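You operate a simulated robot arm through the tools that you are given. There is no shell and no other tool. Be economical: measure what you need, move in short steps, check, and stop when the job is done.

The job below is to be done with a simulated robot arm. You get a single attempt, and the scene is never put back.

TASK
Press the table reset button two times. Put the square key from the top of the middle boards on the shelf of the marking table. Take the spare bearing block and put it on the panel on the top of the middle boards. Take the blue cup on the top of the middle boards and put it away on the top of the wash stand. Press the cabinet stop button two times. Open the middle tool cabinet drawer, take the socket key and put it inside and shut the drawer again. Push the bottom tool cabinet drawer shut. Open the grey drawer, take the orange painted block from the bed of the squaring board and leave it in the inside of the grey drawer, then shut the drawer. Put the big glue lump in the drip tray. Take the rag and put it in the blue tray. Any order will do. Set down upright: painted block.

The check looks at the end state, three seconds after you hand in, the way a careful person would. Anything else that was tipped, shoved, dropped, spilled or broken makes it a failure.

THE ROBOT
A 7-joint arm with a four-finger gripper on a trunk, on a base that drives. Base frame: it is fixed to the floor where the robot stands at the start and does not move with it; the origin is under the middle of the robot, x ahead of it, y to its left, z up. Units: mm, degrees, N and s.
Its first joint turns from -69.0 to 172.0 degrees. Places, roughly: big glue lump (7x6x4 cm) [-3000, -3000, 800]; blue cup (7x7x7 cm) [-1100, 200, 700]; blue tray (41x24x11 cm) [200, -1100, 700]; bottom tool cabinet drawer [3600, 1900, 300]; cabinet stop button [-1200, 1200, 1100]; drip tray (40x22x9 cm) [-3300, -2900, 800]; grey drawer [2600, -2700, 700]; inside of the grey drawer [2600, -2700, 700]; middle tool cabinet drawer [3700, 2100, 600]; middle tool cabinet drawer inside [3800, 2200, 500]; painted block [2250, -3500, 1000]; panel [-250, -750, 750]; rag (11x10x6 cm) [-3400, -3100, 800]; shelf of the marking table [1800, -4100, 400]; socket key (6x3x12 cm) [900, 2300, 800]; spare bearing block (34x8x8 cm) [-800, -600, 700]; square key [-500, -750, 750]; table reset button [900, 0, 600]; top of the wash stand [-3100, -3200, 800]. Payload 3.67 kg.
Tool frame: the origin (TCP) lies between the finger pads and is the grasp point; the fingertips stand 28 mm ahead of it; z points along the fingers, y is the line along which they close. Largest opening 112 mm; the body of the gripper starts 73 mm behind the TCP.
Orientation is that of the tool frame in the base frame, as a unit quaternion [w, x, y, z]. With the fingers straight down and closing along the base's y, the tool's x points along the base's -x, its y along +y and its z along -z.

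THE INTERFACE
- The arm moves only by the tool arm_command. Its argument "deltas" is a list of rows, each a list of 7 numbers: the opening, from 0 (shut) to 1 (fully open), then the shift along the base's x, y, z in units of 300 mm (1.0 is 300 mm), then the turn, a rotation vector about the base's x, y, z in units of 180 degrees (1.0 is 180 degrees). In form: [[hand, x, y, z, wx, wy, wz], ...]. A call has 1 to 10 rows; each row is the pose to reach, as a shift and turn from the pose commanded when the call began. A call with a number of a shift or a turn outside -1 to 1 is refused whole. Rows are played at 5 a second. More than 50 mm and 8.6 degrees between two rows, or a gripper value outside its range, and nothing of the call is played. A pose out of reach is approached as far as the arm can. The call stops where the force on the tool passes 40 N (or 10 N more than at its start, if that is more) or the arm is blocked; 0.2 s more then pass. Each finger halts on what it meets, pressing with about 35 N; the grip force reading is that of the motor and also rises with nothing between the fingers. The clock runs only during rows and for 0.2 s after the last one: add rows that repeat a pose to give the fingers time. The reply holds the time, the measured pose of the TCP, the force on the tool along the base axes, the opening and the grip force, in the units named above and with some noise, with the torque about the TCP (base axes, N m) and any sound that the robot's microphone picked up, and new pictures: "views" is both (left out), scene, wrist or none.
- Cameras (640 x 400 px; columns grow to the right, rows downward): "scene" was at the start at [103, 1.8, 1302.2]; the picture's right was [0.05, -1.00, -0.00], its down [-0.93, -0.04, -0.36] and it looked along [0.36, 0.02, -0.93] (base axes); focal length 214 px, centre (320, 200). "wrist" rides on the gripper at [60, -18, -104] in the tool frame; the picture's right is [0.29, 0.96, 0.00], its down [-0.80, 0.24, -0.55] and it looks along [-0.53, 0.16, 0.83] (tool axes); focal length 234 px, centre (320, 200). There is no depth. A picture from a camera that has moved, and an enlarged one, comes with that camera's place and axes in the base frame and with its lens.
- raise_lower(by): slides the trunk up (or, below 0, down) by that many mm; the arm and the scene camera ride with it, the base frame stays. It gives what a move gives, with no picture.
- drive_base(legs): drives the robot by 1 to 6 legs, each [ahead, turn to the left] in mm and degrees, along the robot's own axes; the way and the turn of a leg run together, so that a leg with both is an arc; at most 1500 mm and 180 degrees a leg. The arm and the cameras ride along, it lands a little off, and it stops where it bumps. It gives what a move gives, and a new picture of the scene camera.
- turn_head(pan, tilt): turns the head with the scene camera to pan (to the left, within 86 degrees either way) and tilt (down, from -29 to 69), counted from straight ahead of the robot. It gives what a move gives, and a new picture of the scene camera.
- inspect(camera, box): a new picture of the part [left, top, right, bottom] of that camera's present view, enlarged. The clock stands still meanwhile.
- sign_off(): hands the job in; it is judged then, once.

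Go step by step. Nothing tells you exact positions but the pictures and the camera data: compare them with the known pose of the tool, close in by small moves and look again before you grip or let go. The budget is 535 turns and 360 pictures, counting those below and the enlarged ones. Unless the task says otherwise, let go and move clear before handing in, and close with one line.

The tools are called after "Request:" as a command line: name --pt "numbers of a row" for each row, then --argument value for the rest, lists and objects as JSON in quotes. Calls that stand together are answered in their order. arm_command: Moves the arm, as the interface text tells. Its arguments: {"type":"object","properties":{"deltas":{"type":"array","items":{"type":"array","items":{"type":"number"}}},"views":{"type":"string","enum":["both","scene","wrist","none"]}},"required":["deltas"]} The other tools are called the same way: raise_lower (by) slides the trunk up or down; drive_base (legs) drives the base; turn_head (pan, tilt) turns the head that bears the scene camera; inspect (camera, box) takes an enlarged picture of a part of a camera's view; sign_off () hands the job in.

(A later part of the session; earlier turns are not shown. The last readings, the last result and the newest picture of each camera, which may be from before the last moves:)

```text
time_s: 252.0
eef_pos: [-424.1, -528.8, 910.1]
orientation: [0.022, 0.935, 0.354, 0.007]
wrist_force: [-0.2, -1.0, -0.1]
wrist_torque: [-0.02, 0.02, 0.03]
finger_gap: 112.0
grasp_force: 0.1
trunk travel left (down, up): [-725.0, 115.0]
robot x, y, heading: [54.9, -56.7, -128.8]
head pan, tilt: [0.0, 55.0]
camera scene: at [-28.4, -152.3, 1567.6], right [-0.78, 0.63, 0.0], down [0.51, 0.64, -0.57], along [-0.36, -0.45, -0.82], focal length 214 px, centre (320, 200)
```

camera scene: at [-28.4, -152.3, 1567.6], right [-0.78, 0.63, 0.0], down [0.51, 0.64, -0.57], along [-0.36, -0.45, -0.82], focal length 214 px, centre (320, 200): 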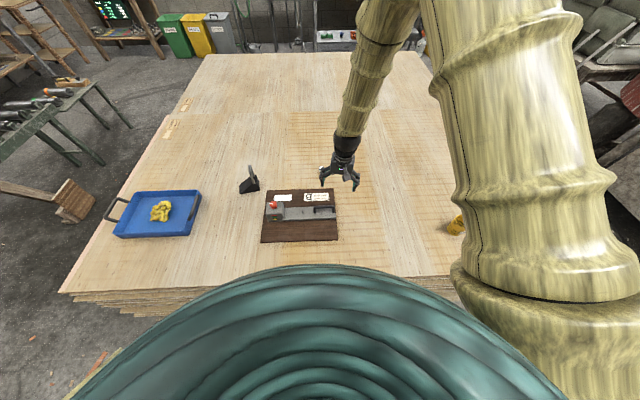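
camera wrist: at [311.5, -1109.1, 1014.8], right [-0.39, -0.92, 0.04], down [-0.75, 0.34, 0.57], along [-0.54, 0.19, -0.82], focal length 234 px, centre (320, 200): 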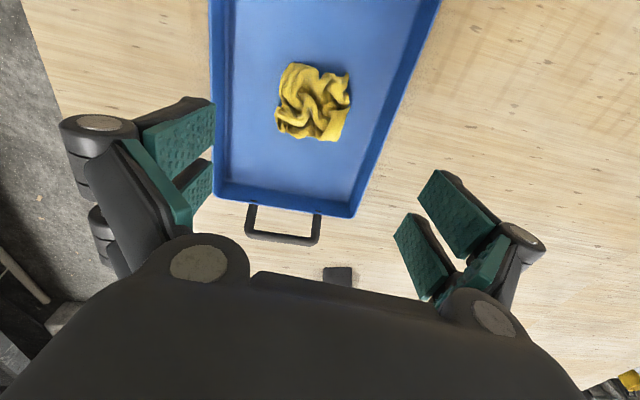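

Request:
arm_command --pt "0.6 -0.05 -0.1 0 0.004 0.003 0" --pt "0.5 -0.1 -0.22 0 0.008 0.006 0" --pt "0.5 -0.16 -0.34 0 0.0115 0.009 0" --pt "0.5 -0.22 -0.46 0 0.0115 0.009 0" --pt "0.5 -0.28 -0.58 0 0.0115 0.009 0" --pt "0.5 -0.34 -0.7 0 0.0115 0.009 0" --pt "0.5 -0.407 -0.82 0 0.0115 0.009 0" --views "both"

```text
time_s: 253.6
eef_pos: [-547.0, -773.7, 909.6]
orientation: [-0.001, 0.935, 0.354, 0.002]
wrist_force: [-0.5, 0.6, 0.4]
wrist_torque: [0.0, -0.03, -0.02]
finger_gap: 55.9
grasp_force: 0.0
trunk travel left (down, up): [-725.0, 115.0]
robot x, y, heading: [49.4, -56.4, -128.9]
head pan, tilt: [0.0, 55.0]
camera scene: at [-29.6, -153.5, 1567.5], right [-0.78, 0.63, 0.0], down [0.51, 0.64, -0.57], along [-0.36, -0.45, -0.82], focal length 214 px, centre (320, 200)
camera wrist: at [-514.1, -720.3, 1014.8], right [0.85, -0.53, 0.0], down [-0.44, -0.71, 0.55], along [-0.29, -0.47, -0.83], focal length 234 px, centre (320, 200)
```

scene: 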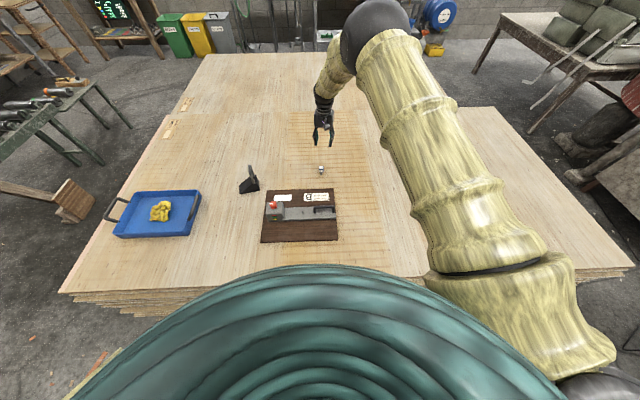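
wrist: 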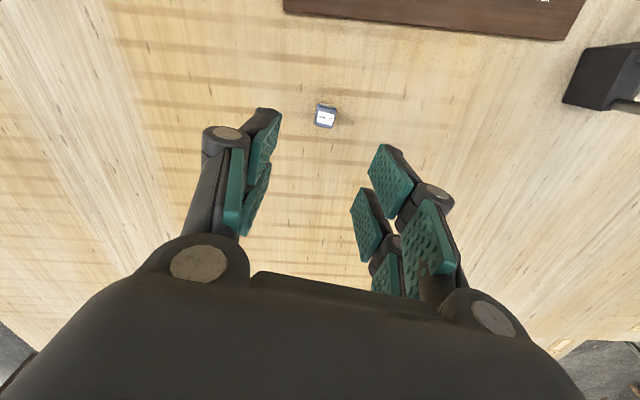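

Request:
inspect --camera "wrist" --box '[290, 90, 360, 140]'

```text
8.00 times, centred on (325, 115) of wrist
camera zoom: at [-514.1, -720.3, 1014.8], right [0.85, -0.53, 0.0], down [-0.44, -0.71, 0.55], along [-0.29, -0.47, -0.83], focal length 1873 px, centre (280, 880)
```

zoom: 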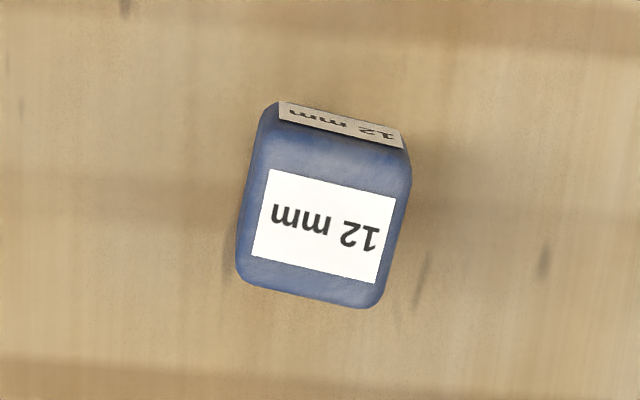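

Head is aligned with the fingers. Descend over it.

Request:
arm_command --pt "0.5 -0.003 -0.053 -0.1 0 0 0" --pt "0.5 -0.003 -0.053 -0.25 0 0 0" --pt "0.5 -0.003 -0.053 -0.4 0 0 0" --pt "0.5 -0.003 -0.053 -0.52 0 0 0" --views "wrist"

```text
time_s: 254.6
eef_pos: [-547.2, -791.2, 754.1]
orientation: [0.0, 0.935, 0.354, 0.001]
wrist_force: [-0.7, 0.5, -0.7]
wrist_torque: [0.05, -0.05, 0.0]
finger_gap: 55.8
grasp_force: 0.1
trunk travel left (down, up): [-725.0, 115.0]
robot x, y, heading: [52.0, -54.2, -128.7]
head pan, tilt: [0.0, 55.0]
camera wrist: at [-514.9, -737.5, 859.4], right [0.85, -0.53, 0.0], down [-0.44, -0.71, 0.55], along [-0.29, -0.47, -0.83], focal length 234 px, centre (320, 200)
```

wrist: 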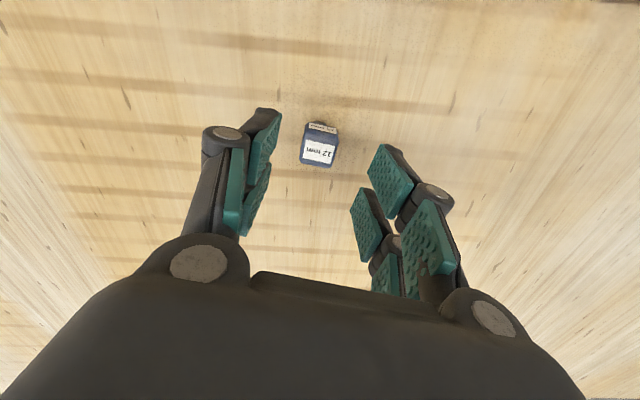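

Request:
arm_command --pt "0.5 0 0 -0.1 0 0 0" --pt "0.5 0 0 -0.2 0 0 0" --pt "0.5 0 0 -0.235 0 0 0" --pt "0.3 0 0 -0.235 0 0 0" --pt "0 0 0 -0.235 0 0 0" --pt "0 0 0 -0.235 0 0 0" --views "wrist"

```text
time_s: 256.0
eef_pos: [-545.4, -792.6, 681.8]
orientation: [0.0, 0.935, 0.354, 0.001]
wrist_force: [-0.1, -0.6, -0.9]
wrist_torque: [0.01, -0.03, -0.03]
finger_gap: 24.6
grasp_force: 35.0
trunk travel left (down, up): [-725.0, 115.0]
robot x, y, heading: [51.6, -58.4, -128.8]
head pan, tilt: [0.0, 55.0]
camera wrist: at [-512.4, -738.5, 786.9], right [0.85, -0.53, 0.0], down [-0.44, -0.71, 0.55], along [-0.29, -0.47, -0.83], focal length 234 px, centre (320, 200)
```

wrist: 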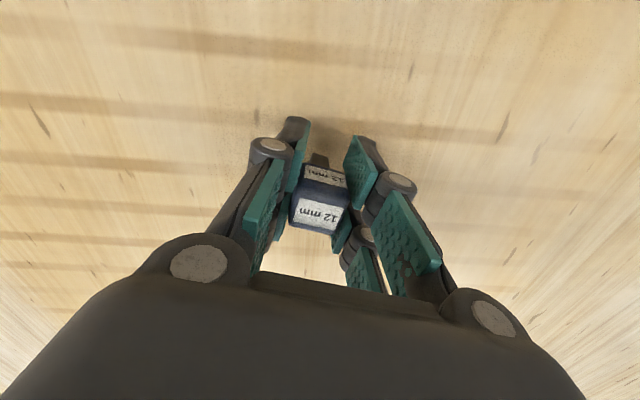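

Key gripped. Lift, retract.

Request:
arm_command --pt "0 0 0 0.05 0 0 0" --pt "0 0 0 0.2 0 0 0" --pt "0 0 0 0.35 0 0 0" --pt "0 0 0 0.5 0 0 0" --pt "0 0.06 0.07 0.63 0 0 0" --pt "0 0.15 0.18 0.7 0 0 0" --pt "0 0.25 0.3 0.72 0 0 0" --pt "0 0.35 0.42 0.74 0 0 0" --pt "0 0.45 0.54 0.76 0 0 0" --pt "0 0.55 0.66 0.78 0 0 0" --views "wrist"

```text
time_s: 258.2
eef_pos: [-378.6, -591.0, 918.2]
orientation: [0.0, 0.935, 0.354, 0.0]
wrist_force: [0.7, -0.5, -0.8]
wrist_torque: [-0.04, 0.0, 0.03]
finger_gap: 24.6
grasp_force: 34.0
trunk travel left (down, up): [-725.0, 115.0]
robot x, y, heading: [51.8, -53.6, -128.8]
head pan, tilt: [0.0, 55.0]
camera wrist: at [-345.9, -538.5, 1023.2], right [0.85, -0.53, 0.0], down [-0.44, -0.71, 0.55], along [-0.29, -0.47, -0.83], focal length 234 px, centre (320, 200)
```

wrist: 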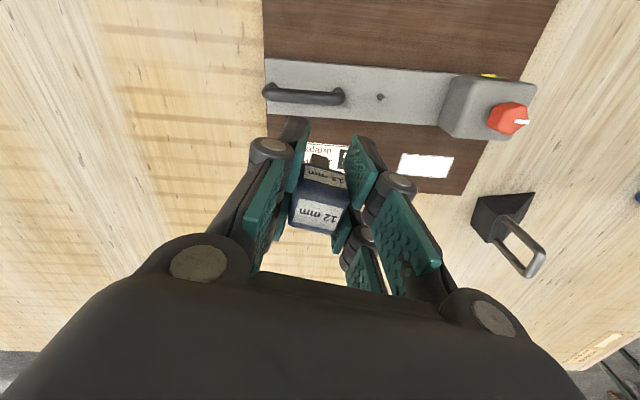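

Request:
arm_command --pt "0 0.1 0.12 0.02 0 0 0" --pt "0 0.2 0.24 0.04 0 0 0" --pt "0 0.3 0.37 0.06 0 0 0" --pt "0 0.38 0.48 0.1 0 0 0" --views "none"

Request:
turn_head --pan 0 --tilt 30

Request:
drive_base --legs '[[0, 93], [1400, 0], [1450, 0], [0, -90]]'

```text
time_s: 259.2
eef_pos: [-267.7, -442.6, 938.2]
orientation: [0.0, 0.94, 0.342, 0.018]
wrist_force: [0.3, 0.2, -0.2]
wrist_torque: [-0.04, 0.02, 0.0]
finger_gap: 24.3
grasp_force: 34.8
trunk travel left (down, up): [-725.0, 115.0]
robot x, y, heading: [49.6, -55.8, -128.9]
head pan, tilt: [0.0, 55.0]
```

```text
time_s: 260.1
eef_pos: [-268.0, -445.3, 941.2]
orientation: [0.003, 0.939, 0.343, 0.018]
wrist_force: [0.5, -0.1, -0.4]
wrist_torque: [0.03, 0.0, 0.01]
finger_gap: 24.5
grasp_force: 34.9
trunk travel left (down, up): [-725.0, 115.0]
robot x, y, heading: [51.4, -58.1, -128.8]
head pan, tilt: [0.0, 30.0]
camera scene: at [-39.8, -166.2, 1603.6], right [-0.78, 0.63, 0.0], down [0.31, 0.39, -0.87], along [-0.54, -0.67, -0.5], focal length 214 px, centre (320, 200)
```

scene: 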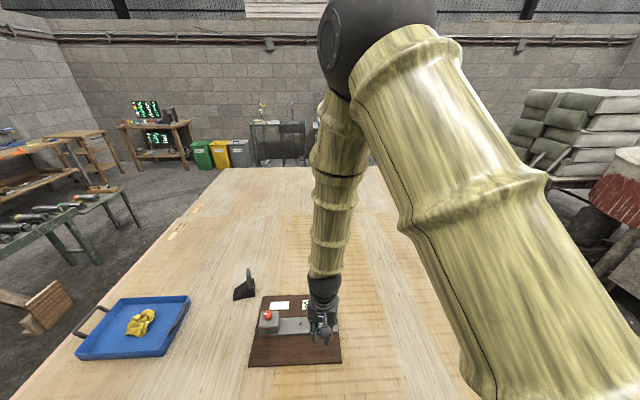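

```text
time_s: 281.5
eef_pos: [1975.3, -2147.7, 948.9]
orientation: [0.01, 0.94, 0.341, 0.012]
wrist_force: [0.6, -0.4, -0.9]
wrist_torque: [0.01, 0.02, -0.03]
finger_gap: 24.5
grasp_force: 35.5
trunk travel left (down, up): [-725.0, 115.0]
robot x, y, heading: [2300.7, -1755.7, -128.7]
head pan, tilt: [0.0, 30.0]
camera scene: at [2206.4, -1864.0, 1603.6], right [-0.78, 0.63, 0.0], down [0.32, 0.39, -0.87], along [-0.55, -0.67, -0.5], focal length 214 px, centre (320, 200)
```

scene: 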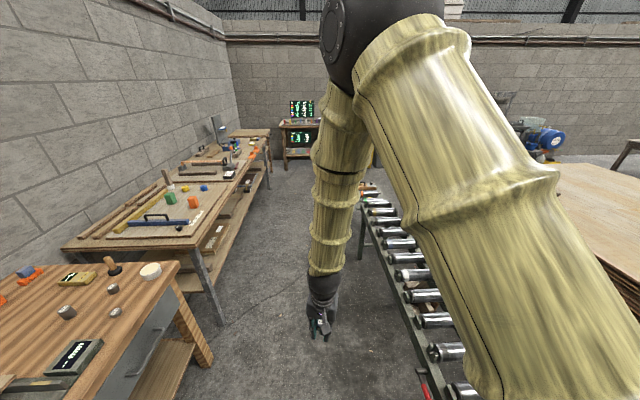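

I see the bench with the grey drawer (near left), then the marking table with squaring board and orange block. Drive down the aisle to the marking table.

Request:
drive_base --legs '[[0, 9], [1100, 0], [0, -5], [1050, 0]]'

Request:
turn_head --pan 75 --tilt 35

```text
time_s: 293.4
eef_pos: [866.2, -4016.6, 950.1]
orientation: [0.011, 0.924, 0.382, 0.014]
wrist_force: [0.5, 0.2, -1.0]
wrist_torque: [0.02, -0.01, 0.01]
finger_gap: 24.2
grasp_force: 35.0
trunk travel left (down, up): [-725.0, 115.0]
robot x, y, heading: [1150.1, -3598.0, -123.9]
head pan, tilt: [0.0, 30.0]
camera scene: at [1069.9, -3712.7, 1603.6], right [-0.83, 0.56, 0.0], down [0.28, 0.42, -0.87], along [-0.48, -0.72, -0.5], focal length 214 px, centre (320, 200)
```

scene: 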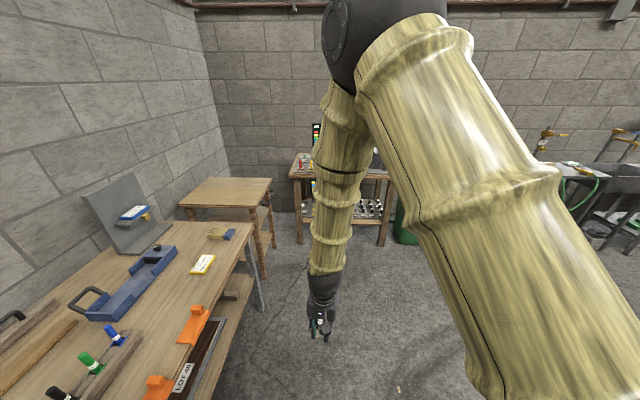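

```text
time_s: 294.9
eef_pos: [865.7, -4015.3, 948.0]
orientation: [0.01, 0.924, 0.383, 0.014]
wrist_force: [0.1, 0.7, -0.5]
wrist_torque: [-0.01, 0.03, 0.01]
finger_gap: 24.3
grasp_force: 34.7
trunk travel left (down, up): [-725.0, 115.0]
robot x, y, heading: [1150.4, -3594.9, -123.7]
head pan, tilt: [75.0, 35.0]
camera scene: at [1178.4, -3703.3, 1595.9], right [-0.75, -0.66, 0.0], down [-0.38, 0.43, -0.82], along [0.54, -0.62, -0.57], focal length 214 px, centre (320, 200)
```

scene: 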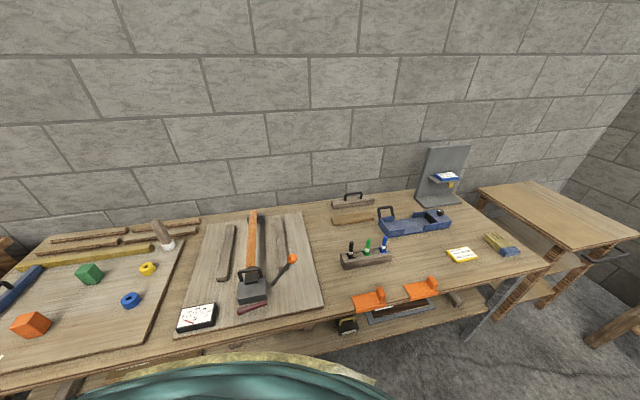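

Request:
turn_head --pan 45 --tilt 50

Request:
raise_lower --by -250

Request:
turn_head --pan 45 --tilt 45

```text
time_s: 295.8
eef_pos: [865.0, -4015.8, 949.9]
orientation: [0.011, 0.924, 0.382, 0.014]
wrist_force: [-0.3, -0.6, -0.5]
wrist_torque: [-0.02, 0.0, -0.03]
finger_gap: 24.4
grasp_force: 35.0
trunk travel left (down, up): [-725.0, 115.0]
robot x, y, heading: [1153.2, -3592.9, -123.9]
head pan, tilt: [45.0, 50.0]
camera scene: at [1135.5, -3712.6, 1574.2], right [-0.98, -0.2, 0.0], down [-0.15, 0.75, -0.64], along [0.13, -0.63, -0.77], focal length 214 px, centre (320, 200)
```

scene: 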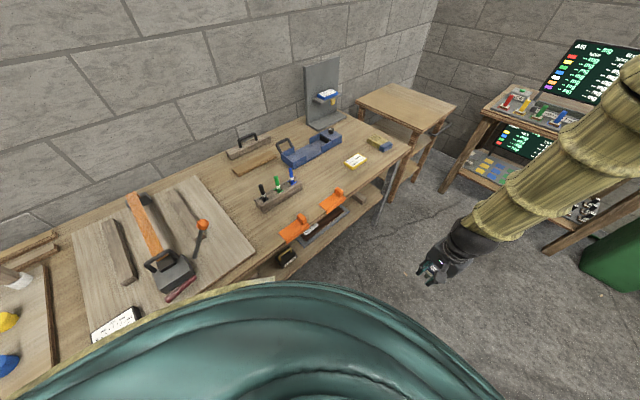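

```text
time_s: 298.4
eef_pos: [865.5, -4016.8, 699.4]
orientation: [0.012, 0.924, 0.381, 0.014]
wrist_force: [-0.7, -0.6, -0.4]
wrist_torque: [-0.01, 0.02, 0.02]
finger_gap: 24.2
grasp_force: 34.6
trunk travel left (down, up): [-475.0, 365.0]
robot x, y, heading: [1151.9, -3594.5, -123.9]
head pan, tilt: [45.0, 50.0]
```

```text
time_s: 299.0
eef_pos: [865.2, -4015.8, 700.0]
orientation: [0.01, 0.924, 0.382, 0.014]
wrist_force: [-0.2, -0.2, -1.1]
wrist_torque: [0.03, 0.01, 0.0]
finger_gap: 24.5
grasp_force: 35.2
trunk travel left (down, up): [-475.0, 365.0]
robot x, y, heading: [1152.1, -3594.4, -124.1]
head pan, tilt: [45.0, 45.0]
camera scene: at [1136.3, -3716.7, 1331.0], right [-0.98, -0.19, 0.0], down [-0.14, 0.69, -0.71], along [0.14, -0.69, -0.71], focal length 214 px, centre (320, 200)
```

scene: 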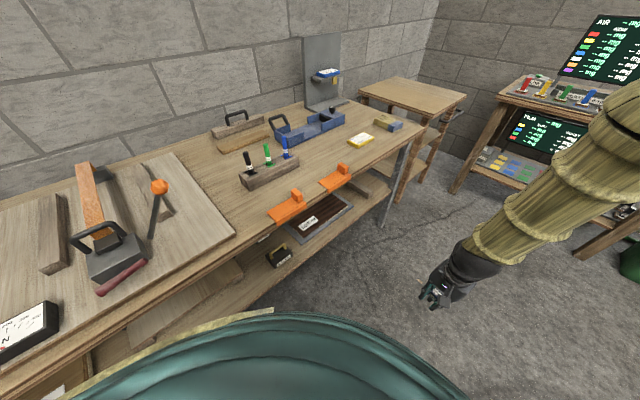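

Request:
inspect --camera "scene" --box '[120, 170, 400, 340]'

```text
2.29 times, centred on (260, 255) of scene
camera zoom: at [1136.3, -3716.7, 1331.0], right [-0.98, -0.19, 0.0], down [-0.14, 0.69, -0.71], along [0.14, -0.69, -0.71], focal length 490 px, centre (457, 74)
```

zoom: 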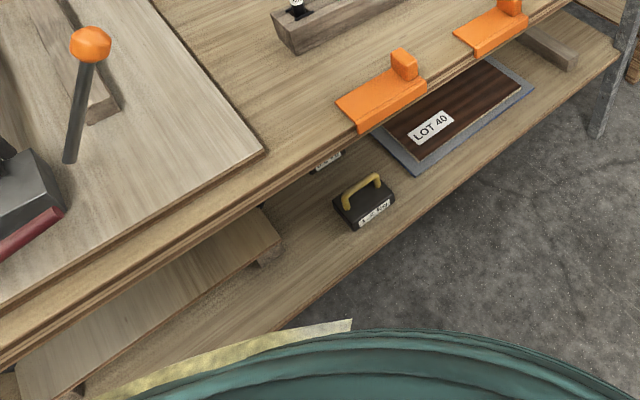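

Free spot on the shelf near (1478,-4080), shelf z≈410. Raise trunk for a safe swing, position in front of it, face the table.

Request:
raise_lower --by 350

Request:
drive_base --legs '[[170, 0], [0, 88], [-90, 0]]'

```text
time_s: 302.5
eef_pos: [865.9, -4016.2, 1050.0]
orientation: [0.011, 0.924, 0.383, 0.014]
wrist_force: [-0.2, 0.1, -0.2]
wrist_torque: [0.02, 0.01, -0.02]
finger_gap: 24.3
grasp_force: 35.4
trunk travel left (down, up): [-825.0, 15.0]
robot x, y, heading: [1150.7, -3595.3, -123.5]
head pan, tilt: [45.0, 45.0]
```

```text
time_s: 308.5
eef_pos: [1401.2, -3970.2, 1050.5]
orientation: [0.0, 0.38, 0.925, 0.017]
wrist_force: [-0.9, 0.4, 0.8]
wrist_torque: [0.01, -0.02, 0.02]
finger_gap: 24.2
grasp_force: 35.2
trunk travel left (down, up): [-825.0, 15.0]
robot x, y, heading: [981.9, -3690.3, -33.7]
head pan, tilt: [45.0, 45.0]
camera scene: at [1097.6, -3698.5, 1681.3], right [0.2, -0.98, 0.0], down [-0.69, -0.14, -0.71], along [0.69, 0.14, -0.71], focal length 214 px, centre (320, 200)
```

scene: 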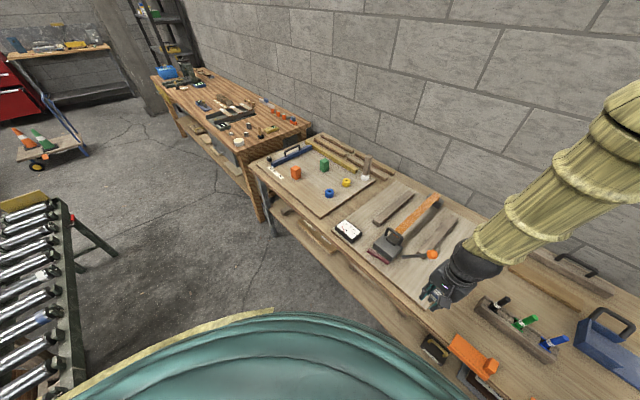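

Facing the table. Back off a bit, and tilt the tool 45° toward the table while it's in front of the edge.

Request:
drive_base --legs '[[-70, 0]]'

Request:
arm_command --pt "0 -0.03 0.02 0 -0.027 -0.034 0" --pt "0 -0.05 0.04 0 -0.054 -0.069 0" --pt "0 -0.05 0.04 0 -0.081 -0.103 0" --pt "0 -0.05 0.04 0 -0.108 -0.138 0" --pt "0 -0.05 0.04 0 -0.135 -0.172 0" --pt "0 -0.05 0.04 0 -0.154 -0.197 0" --views "none"

Request:
turn_head --pan 0 --tilt 60

```text
time_s: 309.5
eef_pos: [1343.0, -3933.9, 1051.5]
orientation: [0.0, 0.382, 0.924, 0.018]
wrist_force: [0.2, 0.8, 0.2]
wrist_torque: [-0.04, -0.06, -0.01]
finger_gap: 24.1
grasp_force: 35.1
trunk travel left (down, up): [-825.0, 15.0]
robot x, y, heading: [923.1, -3653.4, -33.6]
head pan, tilt: [45.0, 45.0]
camera scene: at [1038.4, -3659.9, 1681.3], right [0.2, -0.98, 0.0], down [-0.69, -0.14, -0.71], along [0.69, 0.14, -0.71], focal length 214 px, centre (320, 200)
```

scene: 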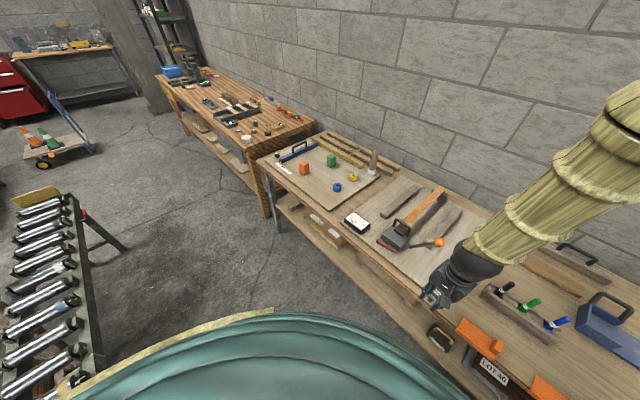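

```text
time_s: 310.9
eef_pos: [1339.2, -3932.9, 1062.5]
orientation: [0.37, 0.379, 0.845, -0.069]
wrist_force: [-0.2, 0.1, -0.3]
wrist_torque: [0.01, 0.02, 0.02]
finger_gap: 24.4
grasp_force: 35.0
trunk travel left (down, up): [-825.0, 15.0]
robot x, y, heading: [918.0, -3646.6, -33.8]
head pan, tilt: [45.0, 45.0]
```

```text
time_s: 312.0
eef_pos: [1335.4, -3934.9, 1060.5]
orientation: [0.368, 0.379, 0.846, -0.072]
wrist_force: [-0.1, -0.4, -0.3]
wrist_torque: [-0.01, 0.02, -0.01]
finger_gap: 24.2
grasp_force: 35.1
trunk travel left (down, up): [-825.0, 15.0]
robot x, y, heading: [921.0, -3654.2, -33.5]
head pan, tilt: [0.0, 60.0]
camera scene: at [1017.9, -3715.0, 1661.6], right [-0.55, -0.83, 0.0], down [-0.72, 0.48, -0.5], along [0.42, -0.28, -0.87], focal length 214 px, centre (320, 200)
```

scene: 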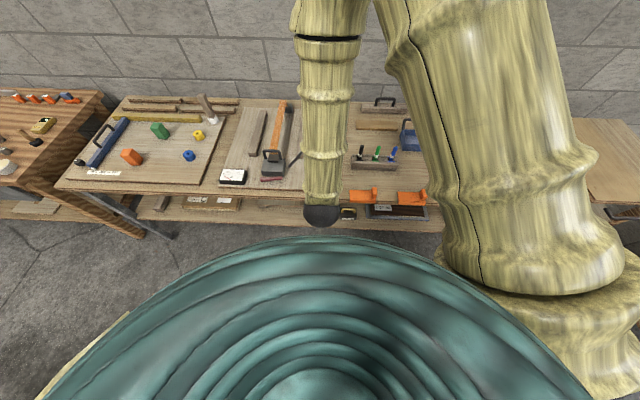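

Tool is just in front of the table edge. Lower the trunk and look with the wrist camera.

Request:
raise_lower --by -400

Request:
inspect --camera "wrist" --box '[0, 0, 640, 400]'

Request:
inspect --camera "scene" --box '[0, 0, 640, 400]'

```text
time_s: 315.8
eef_pos: [1334.5, -3933.0, 657.3]
orientation: [0.365, 0.379, 0.847, -0.072]
wrist_force: [0.4, -0.7, 0.4]
wrist_torque: [0.03, -0.01, -0.01]
finger_gap: 24.4
grasp_force: 35.1
trunk travel left (down, up): [-425.0, 415.0]
robot x, y, heading: [923.4, -3651.7, -33.6]
head pan, tilt: [0.0, 60.0]
```

```text
1.00 times, centred on (320, 200) of wrist (not enlarged: the box is as wide or as high as the picture)
camera zoom: at [1236.1, -3868.1, 689.8], right [0.54, 0.84, -0.05], down [0.21, -0.08, 0.97], along [0.82, -0.53, -0.22], focal length 234 px, centre (320, 200)
```

zoom: 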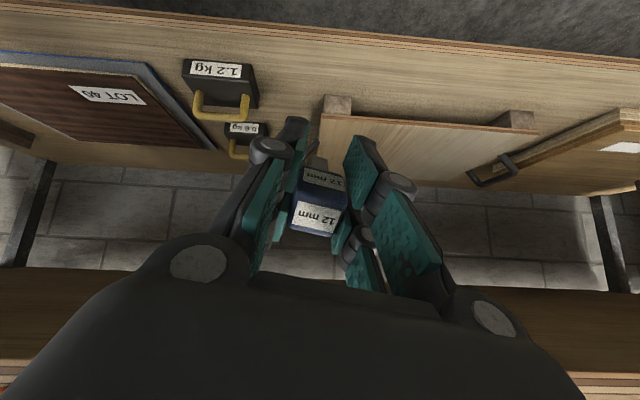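

```text
1.00 times, centred on (320, 200) of scene (not enlarged: the box is as wide or as high as the picture)
camera zoom: at [1018.0, -3715.0, 1261.6], right [-0.55, -0.83, 0.0], down [-0.72, 0.48, -0.5], along [0.42, -0.28, -0.87], focal length 214 px, centre (320, 200)
```

zoom: 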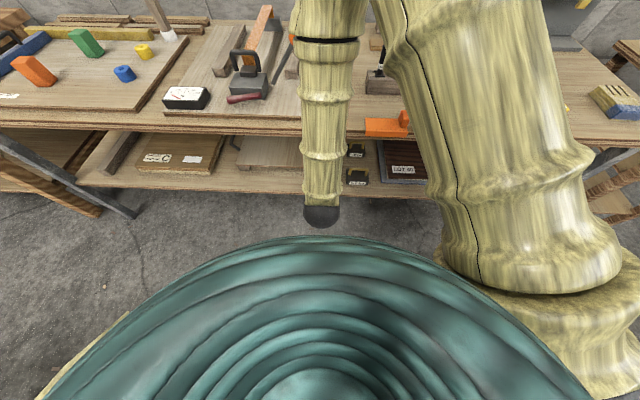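

Clear free strip on the shelf in front of the plywood, straight ahead. Lower another 200 and push in.

Request:
raise_lower --by -195

Request:
arm_command --pt "0 0.1 -0.07 0 0 0 0" --pt "0 0.2 -0.145 0 0 0 0" --pt "0 0.3 -0.22 0 0 0 0" --pt "0 0.4 -0.29 0 0 0 0" --pt "0 0.48 -0.35 0 0 0 0" --views "wrist"

```text
time_s: 318.0
eef_pos: [1335.9, -3933.3, 461.5]
orientation: [0.365, 0.378, 0.848, -0.072]
wrist_force: [-0.7, -0.2, -0.7]
wrist_torque: [-0.02, 0.01, 0.03]
finger_gap: 24.5
grasp_force: 35.1
trunk travel left (down, up): [-230.0, 610.0]
robot x, y, heading: [924.9, -3649.4, -33.8]
head pan, tilt: [0.0, 60.0]
```

```text
time_s: 319.2
eef_pos: [1474.5, -4026.5, 454.3]
orientation: [0.367, 0.348, 0.859, -0.086]
wrist_force: [-0.1, 0.7, -0.6]
wrist_torque: [-0.05, 0.02, -0.01]
finger_gap: 24.6
grasp_force: 34.7
trunk travel left (down, up): [-230.0, 610.0]
robot x, y, heading: [922.1, -3647.4, -33.6]
head pan, tilt: [0.0, 60.0]
camera wrist: at [1372.9, -3966.0, 486.0], right [0.49, 0.87, -0.1], down [0.23, -0.02, 0.97], along [0.84, -0.5, -0.21], focal length 234 px, centre (320, 200)
```

wrist: 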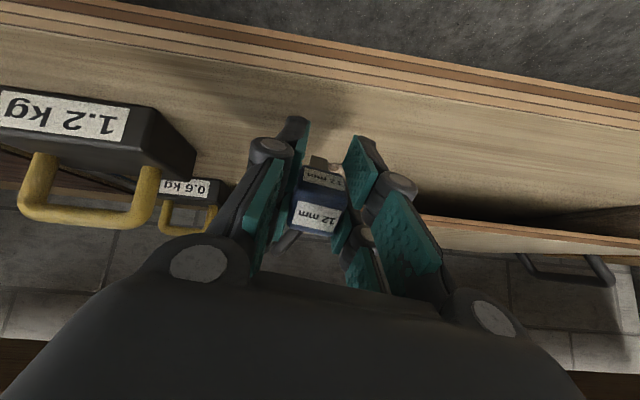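

Request:
arm_command --pt "0 0.06 -0.043 0 0 0 0" --pt "0 0.06 -0.043 -0.02 0 0 0" --pt "0 0.06 -0.043 -0.035 0 0 0" --pt "0 0.06 -0.043 -0.05 0 0 0" --pt "0 0.06 -0.043 -0.065 0 0 0" --views "wrist"

```text
time_s: 320.4
eef_pos: [1492.1, -4041.1, 438.9]
orientation: [0.37, 0.346, 0.858, -0.086]
wrist_force: [-7.6, 7.6, 32.9]
wrist_torque: [-0.2, 0.58, -0.15]
finger_gap: 24.5
grasp_force: 35.4
trunk travel left (down, up): [-230.0, 610.0]
robot x, y, heading: [925.1, -3651.5, -33.6]
head pan, tilt: [0.0, 60.0]
camera wrist: at [1391.5, -3980.4, 469.6], right [0.49, 0.87, -0.1], down [0.23, -0.02, 0.97], along [0.84, -0.5, -0.21], focal length 234 px, centre (320, 200)
```

wrist: 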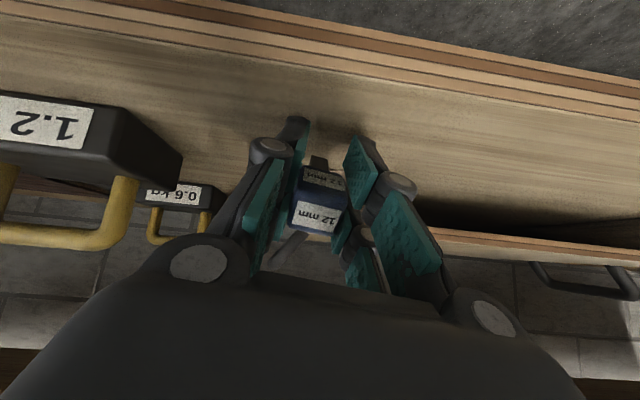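

Touching. To lay the key down flat and safe, raise a little, pitch the tool flatter, and lower again.

Request:
arm_command --pt "0 0 0 0.06 0 0 0" --pt "0 0.01 -0.007 0.06 -0.021 -0.03 0" --pt "0 0.016 -0.011 0.06 -0.042 -0.059 0" --pt "0 0.016 -0.011 0.05 -0.063 -0.089 0" --pt "0 0.016 -0.011 0.04 -0.083 -0.118 0" --pt "0 0.016 -0.011 0.02 -0.083 -0.118 0" --pt "0 0.016 -0.011 0.0 -0.083 -0.118 0" --views "wrist"

```text
time_s: 322.0
eef_pos: [1497.6, -4043.4, 435.4]
orientation: [0.561, 0.307, 0.758, -0.131]
wrist_force: [-0.1, -0.1, -0.9]
wrist_torque: [0.0, 0.01, 0.02]
finger_gap: 24.3
grasp_force: 34.5
trunk travel left (down, up): [-230.0, 610.0]
robot x, y, heading: [922.1, -3650.1, -33.4]
head pan, tilt: [0.0, 60.0]
camera wrist: at [1395.4, -3981.2, 413.0], right [0.53, 0.84, -0.13], down [-0.13, 0.23, 0.96], along [0.83, -0.5, 0.24], focal length 234 px, centre (320, 200)
```

wrist: 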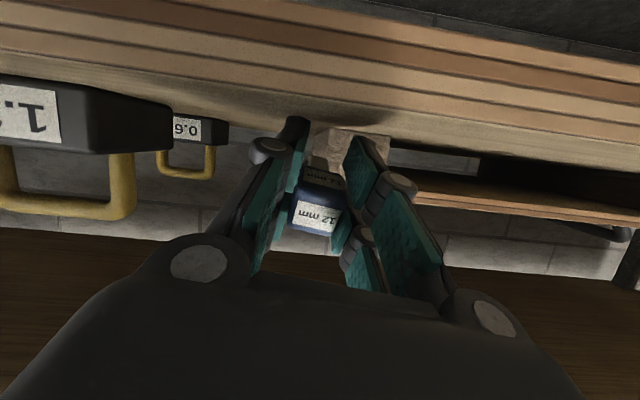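

Request:
arm_command --pt "0 0 0 -0.01 0 0 0" --pt "0 0 0 -0.02 0 0 0" --pt "0 0 0 -0.03 0 0 0" --pt "0 0 0 -0.04 0 0 0" --views "none"

```text
time_s: 322.6
eef_pos: [1497.7, -4043.7, 434.3]
orientation: [0.564, 0.306, 0.756, -0.131]
wrist_force: [-7.5, 5.9, 24.3]
wrist_torque: [-0.38, 0.22, -0.19]
finger_gap: 24.4
grasp_force: 35.5
trunk travel left (down, up): [-230.0, 610.0]
robot x, y, heading: [921.3, -3648.7, -33.6]
head pan, tilt: [0.0, 60.0]
stopped in row 3: the force on the tool passed its limit at 45 N (the readings are from after the stop); the commanded pose is now the measured one
```

Contact. Open and back out along the tool axis.

Request:
arm_command --pt "0.3 0 0 0.003 0 0 0" --pt "0.45 0 0 0.003 0 0 0" --pt "0.45 0 0 0.003 0 0 0" --pt "0.45 -0.05 0.036 0.02 0 0 0" --pt "0.45 -0.12 0.086 0.05 0 0 0" --pt "0.45 -0.22 0.155 0.09 0 0 0" --pt "0.45 -0.32 0.225 0.12 0 0 0" --pt "0.45 -0.4 0.28 0.14 0 0 0" --views "wrist"

```text
time_s: 324.4
eef_pos: [1377.8, -3957.8, 477.5]
orientation: [0.562, 0.307, 0.757, -0.132]
wrist_force: [0.4, -0.1, -0.6]
wrist_torque: [-0.01, 0.0, 0.0]
finger_gap: 50.7
grasp_force: 0.0
trunk travel left (down, up): [-230.0, 610.0]
robot x, y, heading: [925.1, -3650.9, -33.6]
head pan, tilt: [0.0, 60.0]
camera wrist: at [1275.3, -3896.6, 454.2], right [0.53, 0.84, -0.13], down [-0.14, 0.24, 0.96], along [0.83, -0.5, 0.24], focal length 234 px, centre (320, 200)
```

wrist: 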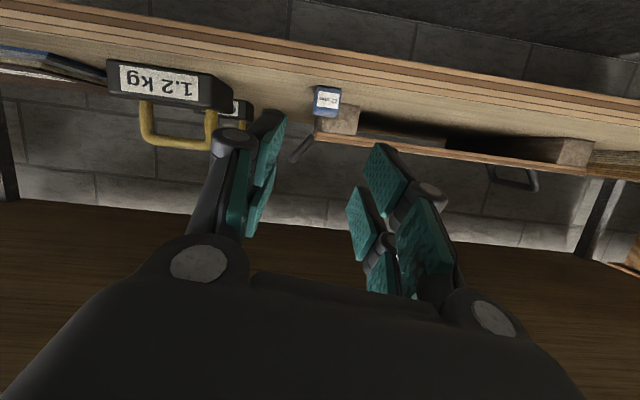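

Request:
inspect --camera "wrist" --box '[270, 50, 390, 150]'

```text
4.00 times, centred on (330, 100) of wrist
camera zoom: at [1275.3, -3896.6, 454.2], right [0.53, 0.84, -0.13], down [-0.14, 0.24, 0.96], along [0.83, -0.5, 0.24], focal length 937 px, centre (280, 600)
```

zoom: 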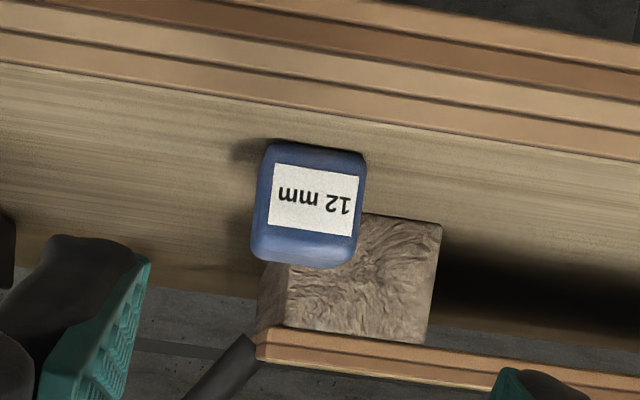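

The key lies on the shelf. Back out a bit further and raise the trunk.

Request:
arm_command --pt "0.3 -0.1 0.07 0.02 0 0 0" --pt "0 -0.18 0.13 0.04 0 0 0" --pt "0 -0.18 0.13 0.04 0 0 0" --views "none"

Request:
raise_lower --by 600

```text
time_s: 325.2
eef_pos: [1330.1, -3918.5, 483.8]
orientation: [0.562, 0.307, 0.756, -0.132]
wrist_force: [0.6, 0.0, 0.0]
wrist_torque: [0.02, 0.0, 0.0]
finger_gap: 0.2
grasp_force: 34.8
out of reach, approached as far as the arm can: row 2, 3
trunk travel left (down, up): [-230.0, 610.0]
robot x, y, heading: [922.9, -3649.3, -33.7]
head pan, tilt: [0.0, 60.0]
```

```text
refused: 600 is not a number from -400 to 400
```

Request:
raise_lower --by 400

Request:
raise_lower --by 180

Request:
turn_head --pan 40 --tilt 50

```text
time_s: 329.0
eef_pos: [1330.5, -3918.2, 883.1]
orientation: [0.562, 0.307, 0.757, -0.132]
wrist_force: [-0.1, -0.5, 0.1]
wrist_torque: [0.0, -0.02, 0.0]
finger_gap: 0.0
grasp_force: 34.7
trunk travel left (down, up): [-630.0, 210.0]
robot x, y, heading: [921.1, -3651.1, -33.7]
head pan, tilt: [0.0, 60.0]
```

```text
time_s: 331.0
eef_pos: [1328.8, -3918.9, 1063.3]
orientation: [0.562, 0.307, 0.757, -0.132]
wrist_force: [0.3, -0.1, 0.2]
wrist_torque: [-0.01, -0.02, 0.01]
finger_gap: 0.3
grasp_force: 35.1
trunk travel left (down, up): [-810.0, 30.0]
robot x, y, heading: [925.6, -3651.0, -33.6]
head pan, tilt: [0.0, 60.0]
```

```text
time_s: 332.1
eef_pos: [1329.5, -3919.5, 1063.6]
orientation: [0.562, 0.307, 0.756, -0.132]
wrist_force: [0.7, 0.4, -0.2]
wrist_torque: [0.02, -0.02, 0.01]
finger_gap: 0.0
grasp_force: 34.7
trunk travel left (down, up): [-810.0, 30.0]
robot x, y, heading: [924.6, -3649.3, -33.6]
head pan, tilt: [40.0, 50.0]
camera scene: at [1038.9, -3669.6, 1659.1], right [0.11, -0.99, 0.0], down [-0.76, -0.08, -0.64], along [0.64, 0.07, -0.77], focal length 214 px, centre (320, 200)
```

scene: 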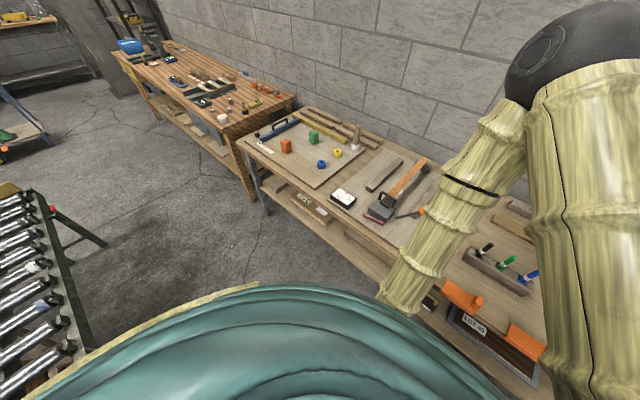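

Now the grey drawer on the next bench. Drive along the aisle and face it.

Request:
drive_base --legs '[[0, 83.6], [900, 0], [800, 0], [0, -86]]'

Request:
turn_head --pan 0 --tilt 50

```text
time_s: 348.0
eef_pos: [2405.5, -2669.3, 1064.1]
orientation: [0.556, 0.339, 0.742, -0.157]
wrist_force: [0.0, -0.5, -0.3]
wrist_torque: [0.01, 0.01, 0.01]
finger_gap: 0.0
grasp_force: 34.7
trunk travel left (down, up): [-810.0, 30.0]
robot x, y, heading: [2023.2, -2370.3, -38.4]
head pan, tilt: [40.0, 50.0]
camera scene: at [2137.4, -2396.7, 1659.1], right [0.03, -1.0, 0.0], down [-0.77, -0.02, -0.64], along [0.64, 0.02, -0.77], focal length 214 px, centre (320, 200)
```

scene: 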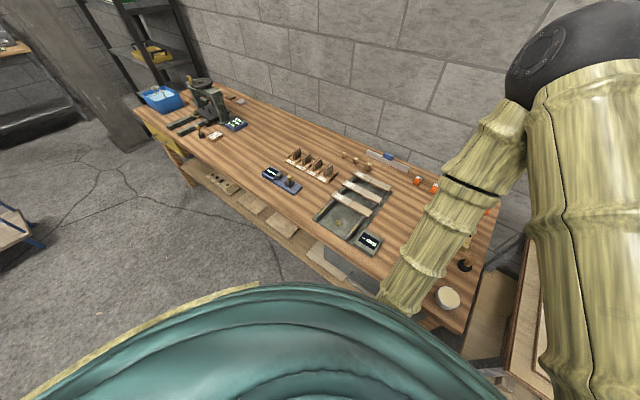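

```text
time_s: 349.0
eef_pos: [2406.0, -2668.7, 1064.3]
orientation: [0.556, 0.339, 0.742, -0.157]
wrist_force: [-0.1, -0.2, 0.1]
wrist_torque: [0.03, -0.05, -0.01]
finger_gap: 0.1
grasp_force: 35.8
trunk travel left (down, up): [-810.0, 30.0]
robot x, y, heading: [2022.9, -2367.1, -38.4]
head pan, tilt: [0.0, 50.0]
camera scene: at [2120.8, -2446.5, 1659.1], right [-0.62, -0.78, 0.0], down [-0.6, 0.48, -0.64], along [0.5, -0.4, -0.77], focal length 214 px, centre (320, 200)
```

scene: 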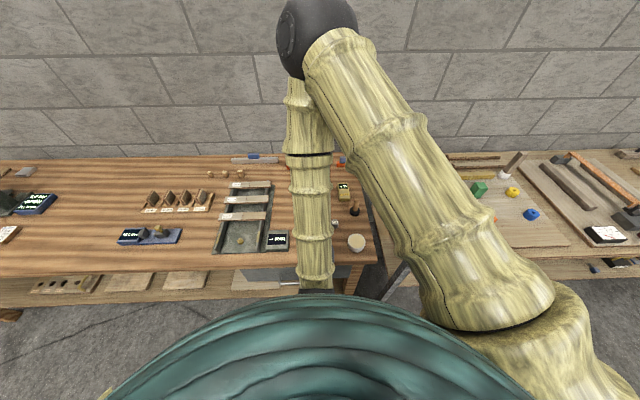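

Back up and lower the trunk so the wrist camera sees the drawer front.

Request:
drive_base --legs '[[-150, 0]]'

Request:
raise_lower --by -250

Request:
inspect --camera "wrist" --box '[0, 0, 640, 400]'

Request:
turn_head --pan 0 --tilt 45

```text
time_s: 350.4
eef_pos: [2285.7, -2576.6, 1064.4]
orientation: [0.556, 0.341, 0.741, -0.157]
wrist_force: [0.1, 0.3, 0.2]
wrist_torque: [-0.01, 0.01, -0.01]
finger_gap: 0.1
grasp_force: 35.1
trunk travel left (down, up): [-810.0, 30.0]
robot x, y, heading: [1909.5, -2271.1, -38.7]
head pan, tilt: [0.0, 50.0]
camera scene: at [2002.0, -2352.2, 1659.3], right [-0.63, -0.78, 0.0], down [-0.6, 0.48, -0.64], along [0.5, -0.4, -0.77], focal length 214 px, centre (320, 200)
```

scene: 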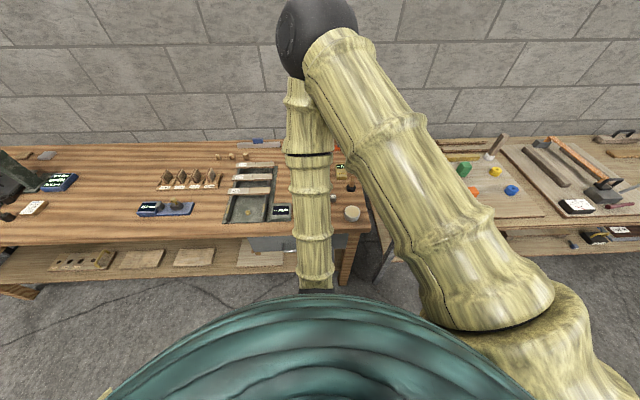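

```text
time_s: 353.0
eef_pos: [2288.2, -2576.2, 814.6]
orientation: [0.556, 0.34, 0.742, -0.157]
wrist_force: [0.2, -0.1, -0.2]
wrist_torque: [0.0, 0.0, 0.0]
finger_gap: 0.1
grasp_force: 34.9
trunk travel left (down, up): [-560.0, 280.0]
robot x, y, heading: [1905.1, -2273.9, -38.6]
head pan, tilt: [0.0, 50.0]
```

```text
1.00 times, centred on (320, 200) of wrist (not enlarged: the box is as wide or as high as the picture)
camera zoom: at [2192.1, -2506.2, 790.9], right [0.61, 0.78, -0.13], down [-0.11, 0.25, 0.96], along [0.79, -0.57, 0.24], focal length 234 px, centre (320, 200)
```

zoom: 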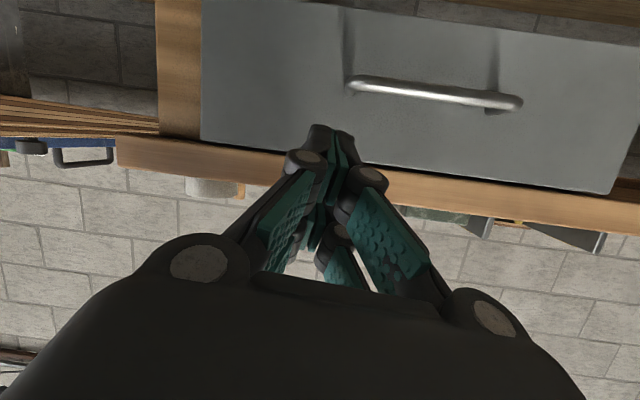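

```text
time_s: 353.6
eef_pos: [2287.3, -2577.6, 814.0]
orientation: [0.556, 0.341, 0.742, -0.157]
wrist_force: [0.2, 0.6, 0.0]
wrist_torque: [-0.01, 0.01, 0.0]
finger_gap: 0.1
grasp_force: 35.0
trunk travel left (down, up): [-560.0, 280.0]
robot x, y, heading: [1907.7, -2275.6, -38.9]
head pan, tilt: [0.0, 45.0]
camera scene: at [2007.2, -2356.2, 1416.0], right [-0.63, -0.78, 0.0], down [-0.55, 0.44, -0.71], along [0.55, -0.44, -0.71], focal length 214 px, centre (320, 200)
```

scene: 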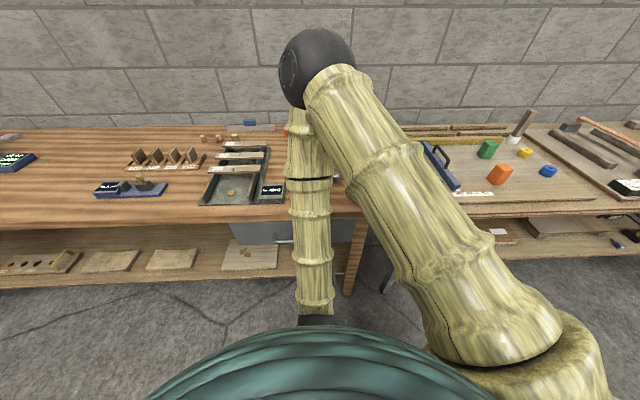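

The grey drawer has a horizontal bar handle. I'll roll the tool so the fingers close vertically and point it squarely at the drawer.

Request:
arm_command --pt "0 0 0 0 0.0294 -0.0346 -0.0056" --pt "0 0 0 0 0.0589 -0.0692 -0.0112" --pt "0 0 0 0 0.0883 -0.1037 -0.0168" --pt "0 0 0 0 0.1177 -0.1383 -0.0224" --pt "0 0 0 0 0.1472 -0.1729 -0.028" --pt "0 0 0 0 0.1766 -0.2075 -0.0337" --pt "0 0 0 0 0.206 -0.2421 -0.0393" --pt "0 0 0 0 0.2354 -0.2766 -0.0449" --pt "0 0 0 0 0.2649 -0.3112 -0.0505" --pt "0 0 0 0 0.2943 -0.3458 -0.0561" --views "wrist"

```text
time_s: 355.9
eef_pos: [2335.6, -2606.7, 838.9]
orientation: [0.623, 0.637, 0.324, 0.316]
wrist_force: [0.0, 0.4, -0.5]
wrist_torque: [0.0, 0.03, -0.02]
finger_gap: 0.0
grasp_force: 35.5
out of reach, approached as far as the arm can: row 6, 7, 8, 9, 10
trunk travel left (down, up): [-560.0, 280.0]
robot x, y, heading: [1904.9, -2274.8, -38.3]
head pan, tilt: [0.0, 45.0]
camera wrist: at [2286.9, -2497.4, 824.5], right [0.19, 0.22, 0.96], down [-0.91, -0.32, 0.25], along [0.36, -0.92, 0.14], focal length 234 px, centre (320, 200)
```

wrist: 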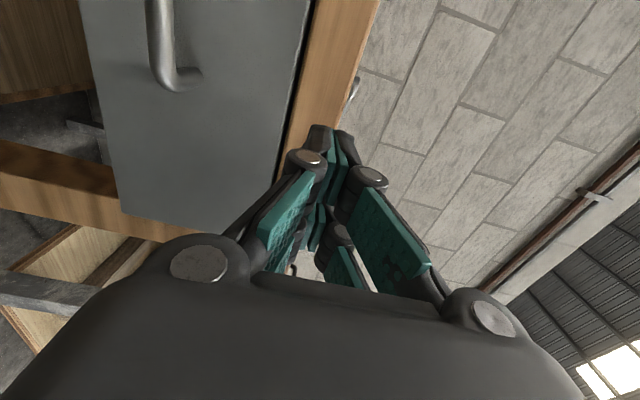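

Handle bar centre triangulates to about (2444,-2574,733). Move to a pre-grasp 90 mm in front of it with fingers open.

Request:
arm_command --pt "0.2 0 0.06 -0.08 0 0 0" --pt "0.4 0.02 0.13 -0.16 0 0 0" --pt "0.5 0.05 0.2 -0.25 0 0 0" --pt "0.5 0.1 0.26 -0.31 0 0 0" --pt "0.5 0.117 0.287 -0.353 0 0 0" --pt "0.5 0.117 0.287 -0.353 0 0 0" --views "wrist"

```text
time_s: 357.2
eef_pos: [2417.3, -2557.5, 747.5]
orientation: [0.628, 0.632, 0.323, 0.32]
wrist_force: [-7.9, 4.0, -4.8]
wrist_torque: [0.04, 0.16, 0.1]
finger_gap: 66.5
grasp_force: 4.3
out of reach, approached as far as the arm can: row 1, 2, 3, 4, 5, 6
trunk travel left (down, up): [-560.0, 280.0]
robot x, y, heading: [1908.4, -2273.9, -38.8]
head pan, tilt: [0.0, 45.0]
camera wrist: at [2367.9, -2448.3, 730.0], right [0.18, 0.23, 0.96], down [-0.92, -0.32, 0.24], along [0.36, -0.92, 0.15], focal length 234 px, centre (320, 200)
```

wrist: 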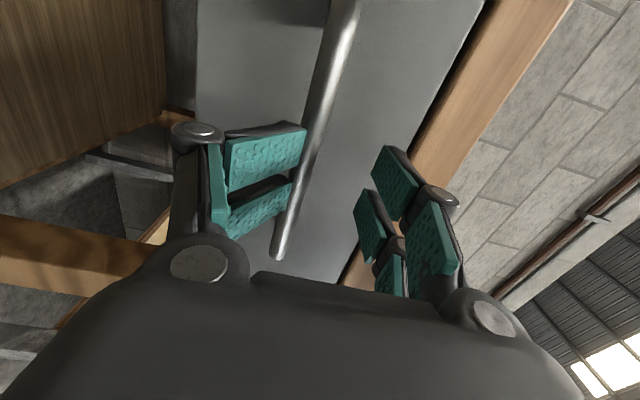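

The fingers already straddle the bar, bar near the lower finger. Lower a bit to centre.

Request:
arm_command --pt "0.55 0.0 0 -0.03 0 0 0" --pt "0.55 0.0 0 -0.05 0 0 0" --views "wrist"

```text
time_s: 357.9
eef_pos: [2419.0, -2560.9, 732.4]
orientation: [0.628, 0.632, 0.323, 0.32]
wrist_force: [0.0, 0.2, 0.4]
wrist_torque: [-0.02, 0.0, 0.02]
finger_gap: 62.9
grasp_force: 0.4
out of reach, approached as far as the arm can: row 2
trunk travel left (down, up): [-560.0, 280.0]
robot x, y, heading: [1908.3, -2270.0, -38.8]
head pan, tilt: [0.0, 45.0]
camera wrist: at [2369.6, -2451.0, 715.9], right [0.17, 0.23, 0.96], down [-0.92, -0.32, 0.24], along [0.36, -0.92, 0.15], focal length 234 px, centre (320, 200)
```

wrist: 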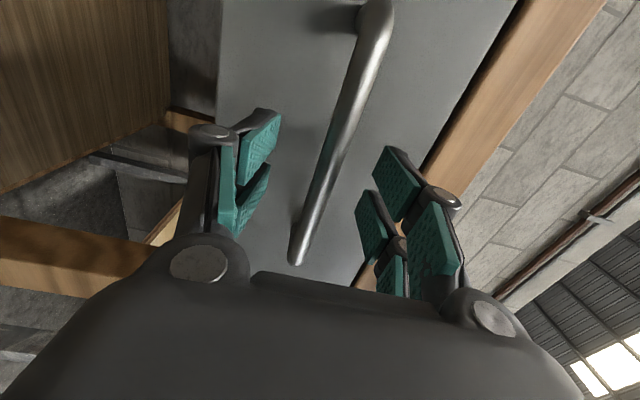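

Bar is centred. Advance 15 mm and close.

Request:
arm_command --pt "0.55 0.025 -0.018 0 0 0 0" --pt "0.55 0.05 -0.036 0 0 0 0" --pt "0.2 0.05 -0.036 0 0 0 0" --pt "0 0.05 -0.036 0 0 0 0" --pt "0 0.05 -0.036 0 0 0 0" --views "wrist"

```text
time_s: 359.1
eef_pos: [2432.9, -2573.5, 735.1]
orientation: [0.632, 0.629, 0.319, 0.321]
wrist_force: [2.3, -0.2, 27.0]
wrist_torque: [0.19, 0.09, 0.24]
finger_gap: 11.6
grasp_force: 45.1
trunk travel left (down, up): [-560.0, 280.0]
robot x, y, heading: [1909.3, -2275.2, -38.7]
head pan, tilt: [0.0, 45.0]
camera wrist: at [2384.3, -2462.5, 717.2], right [0.17, 0.24, 0.96], down [-0.92, -0.32, 0.24], along [0.36, -0.92, 0.16], focal length 234 px, centre (320, 200)
```

wrist: 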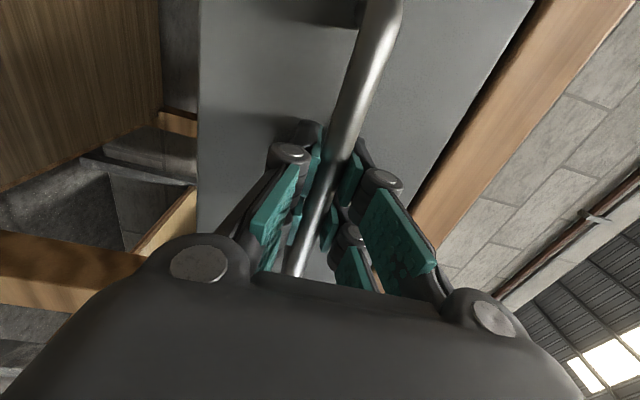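

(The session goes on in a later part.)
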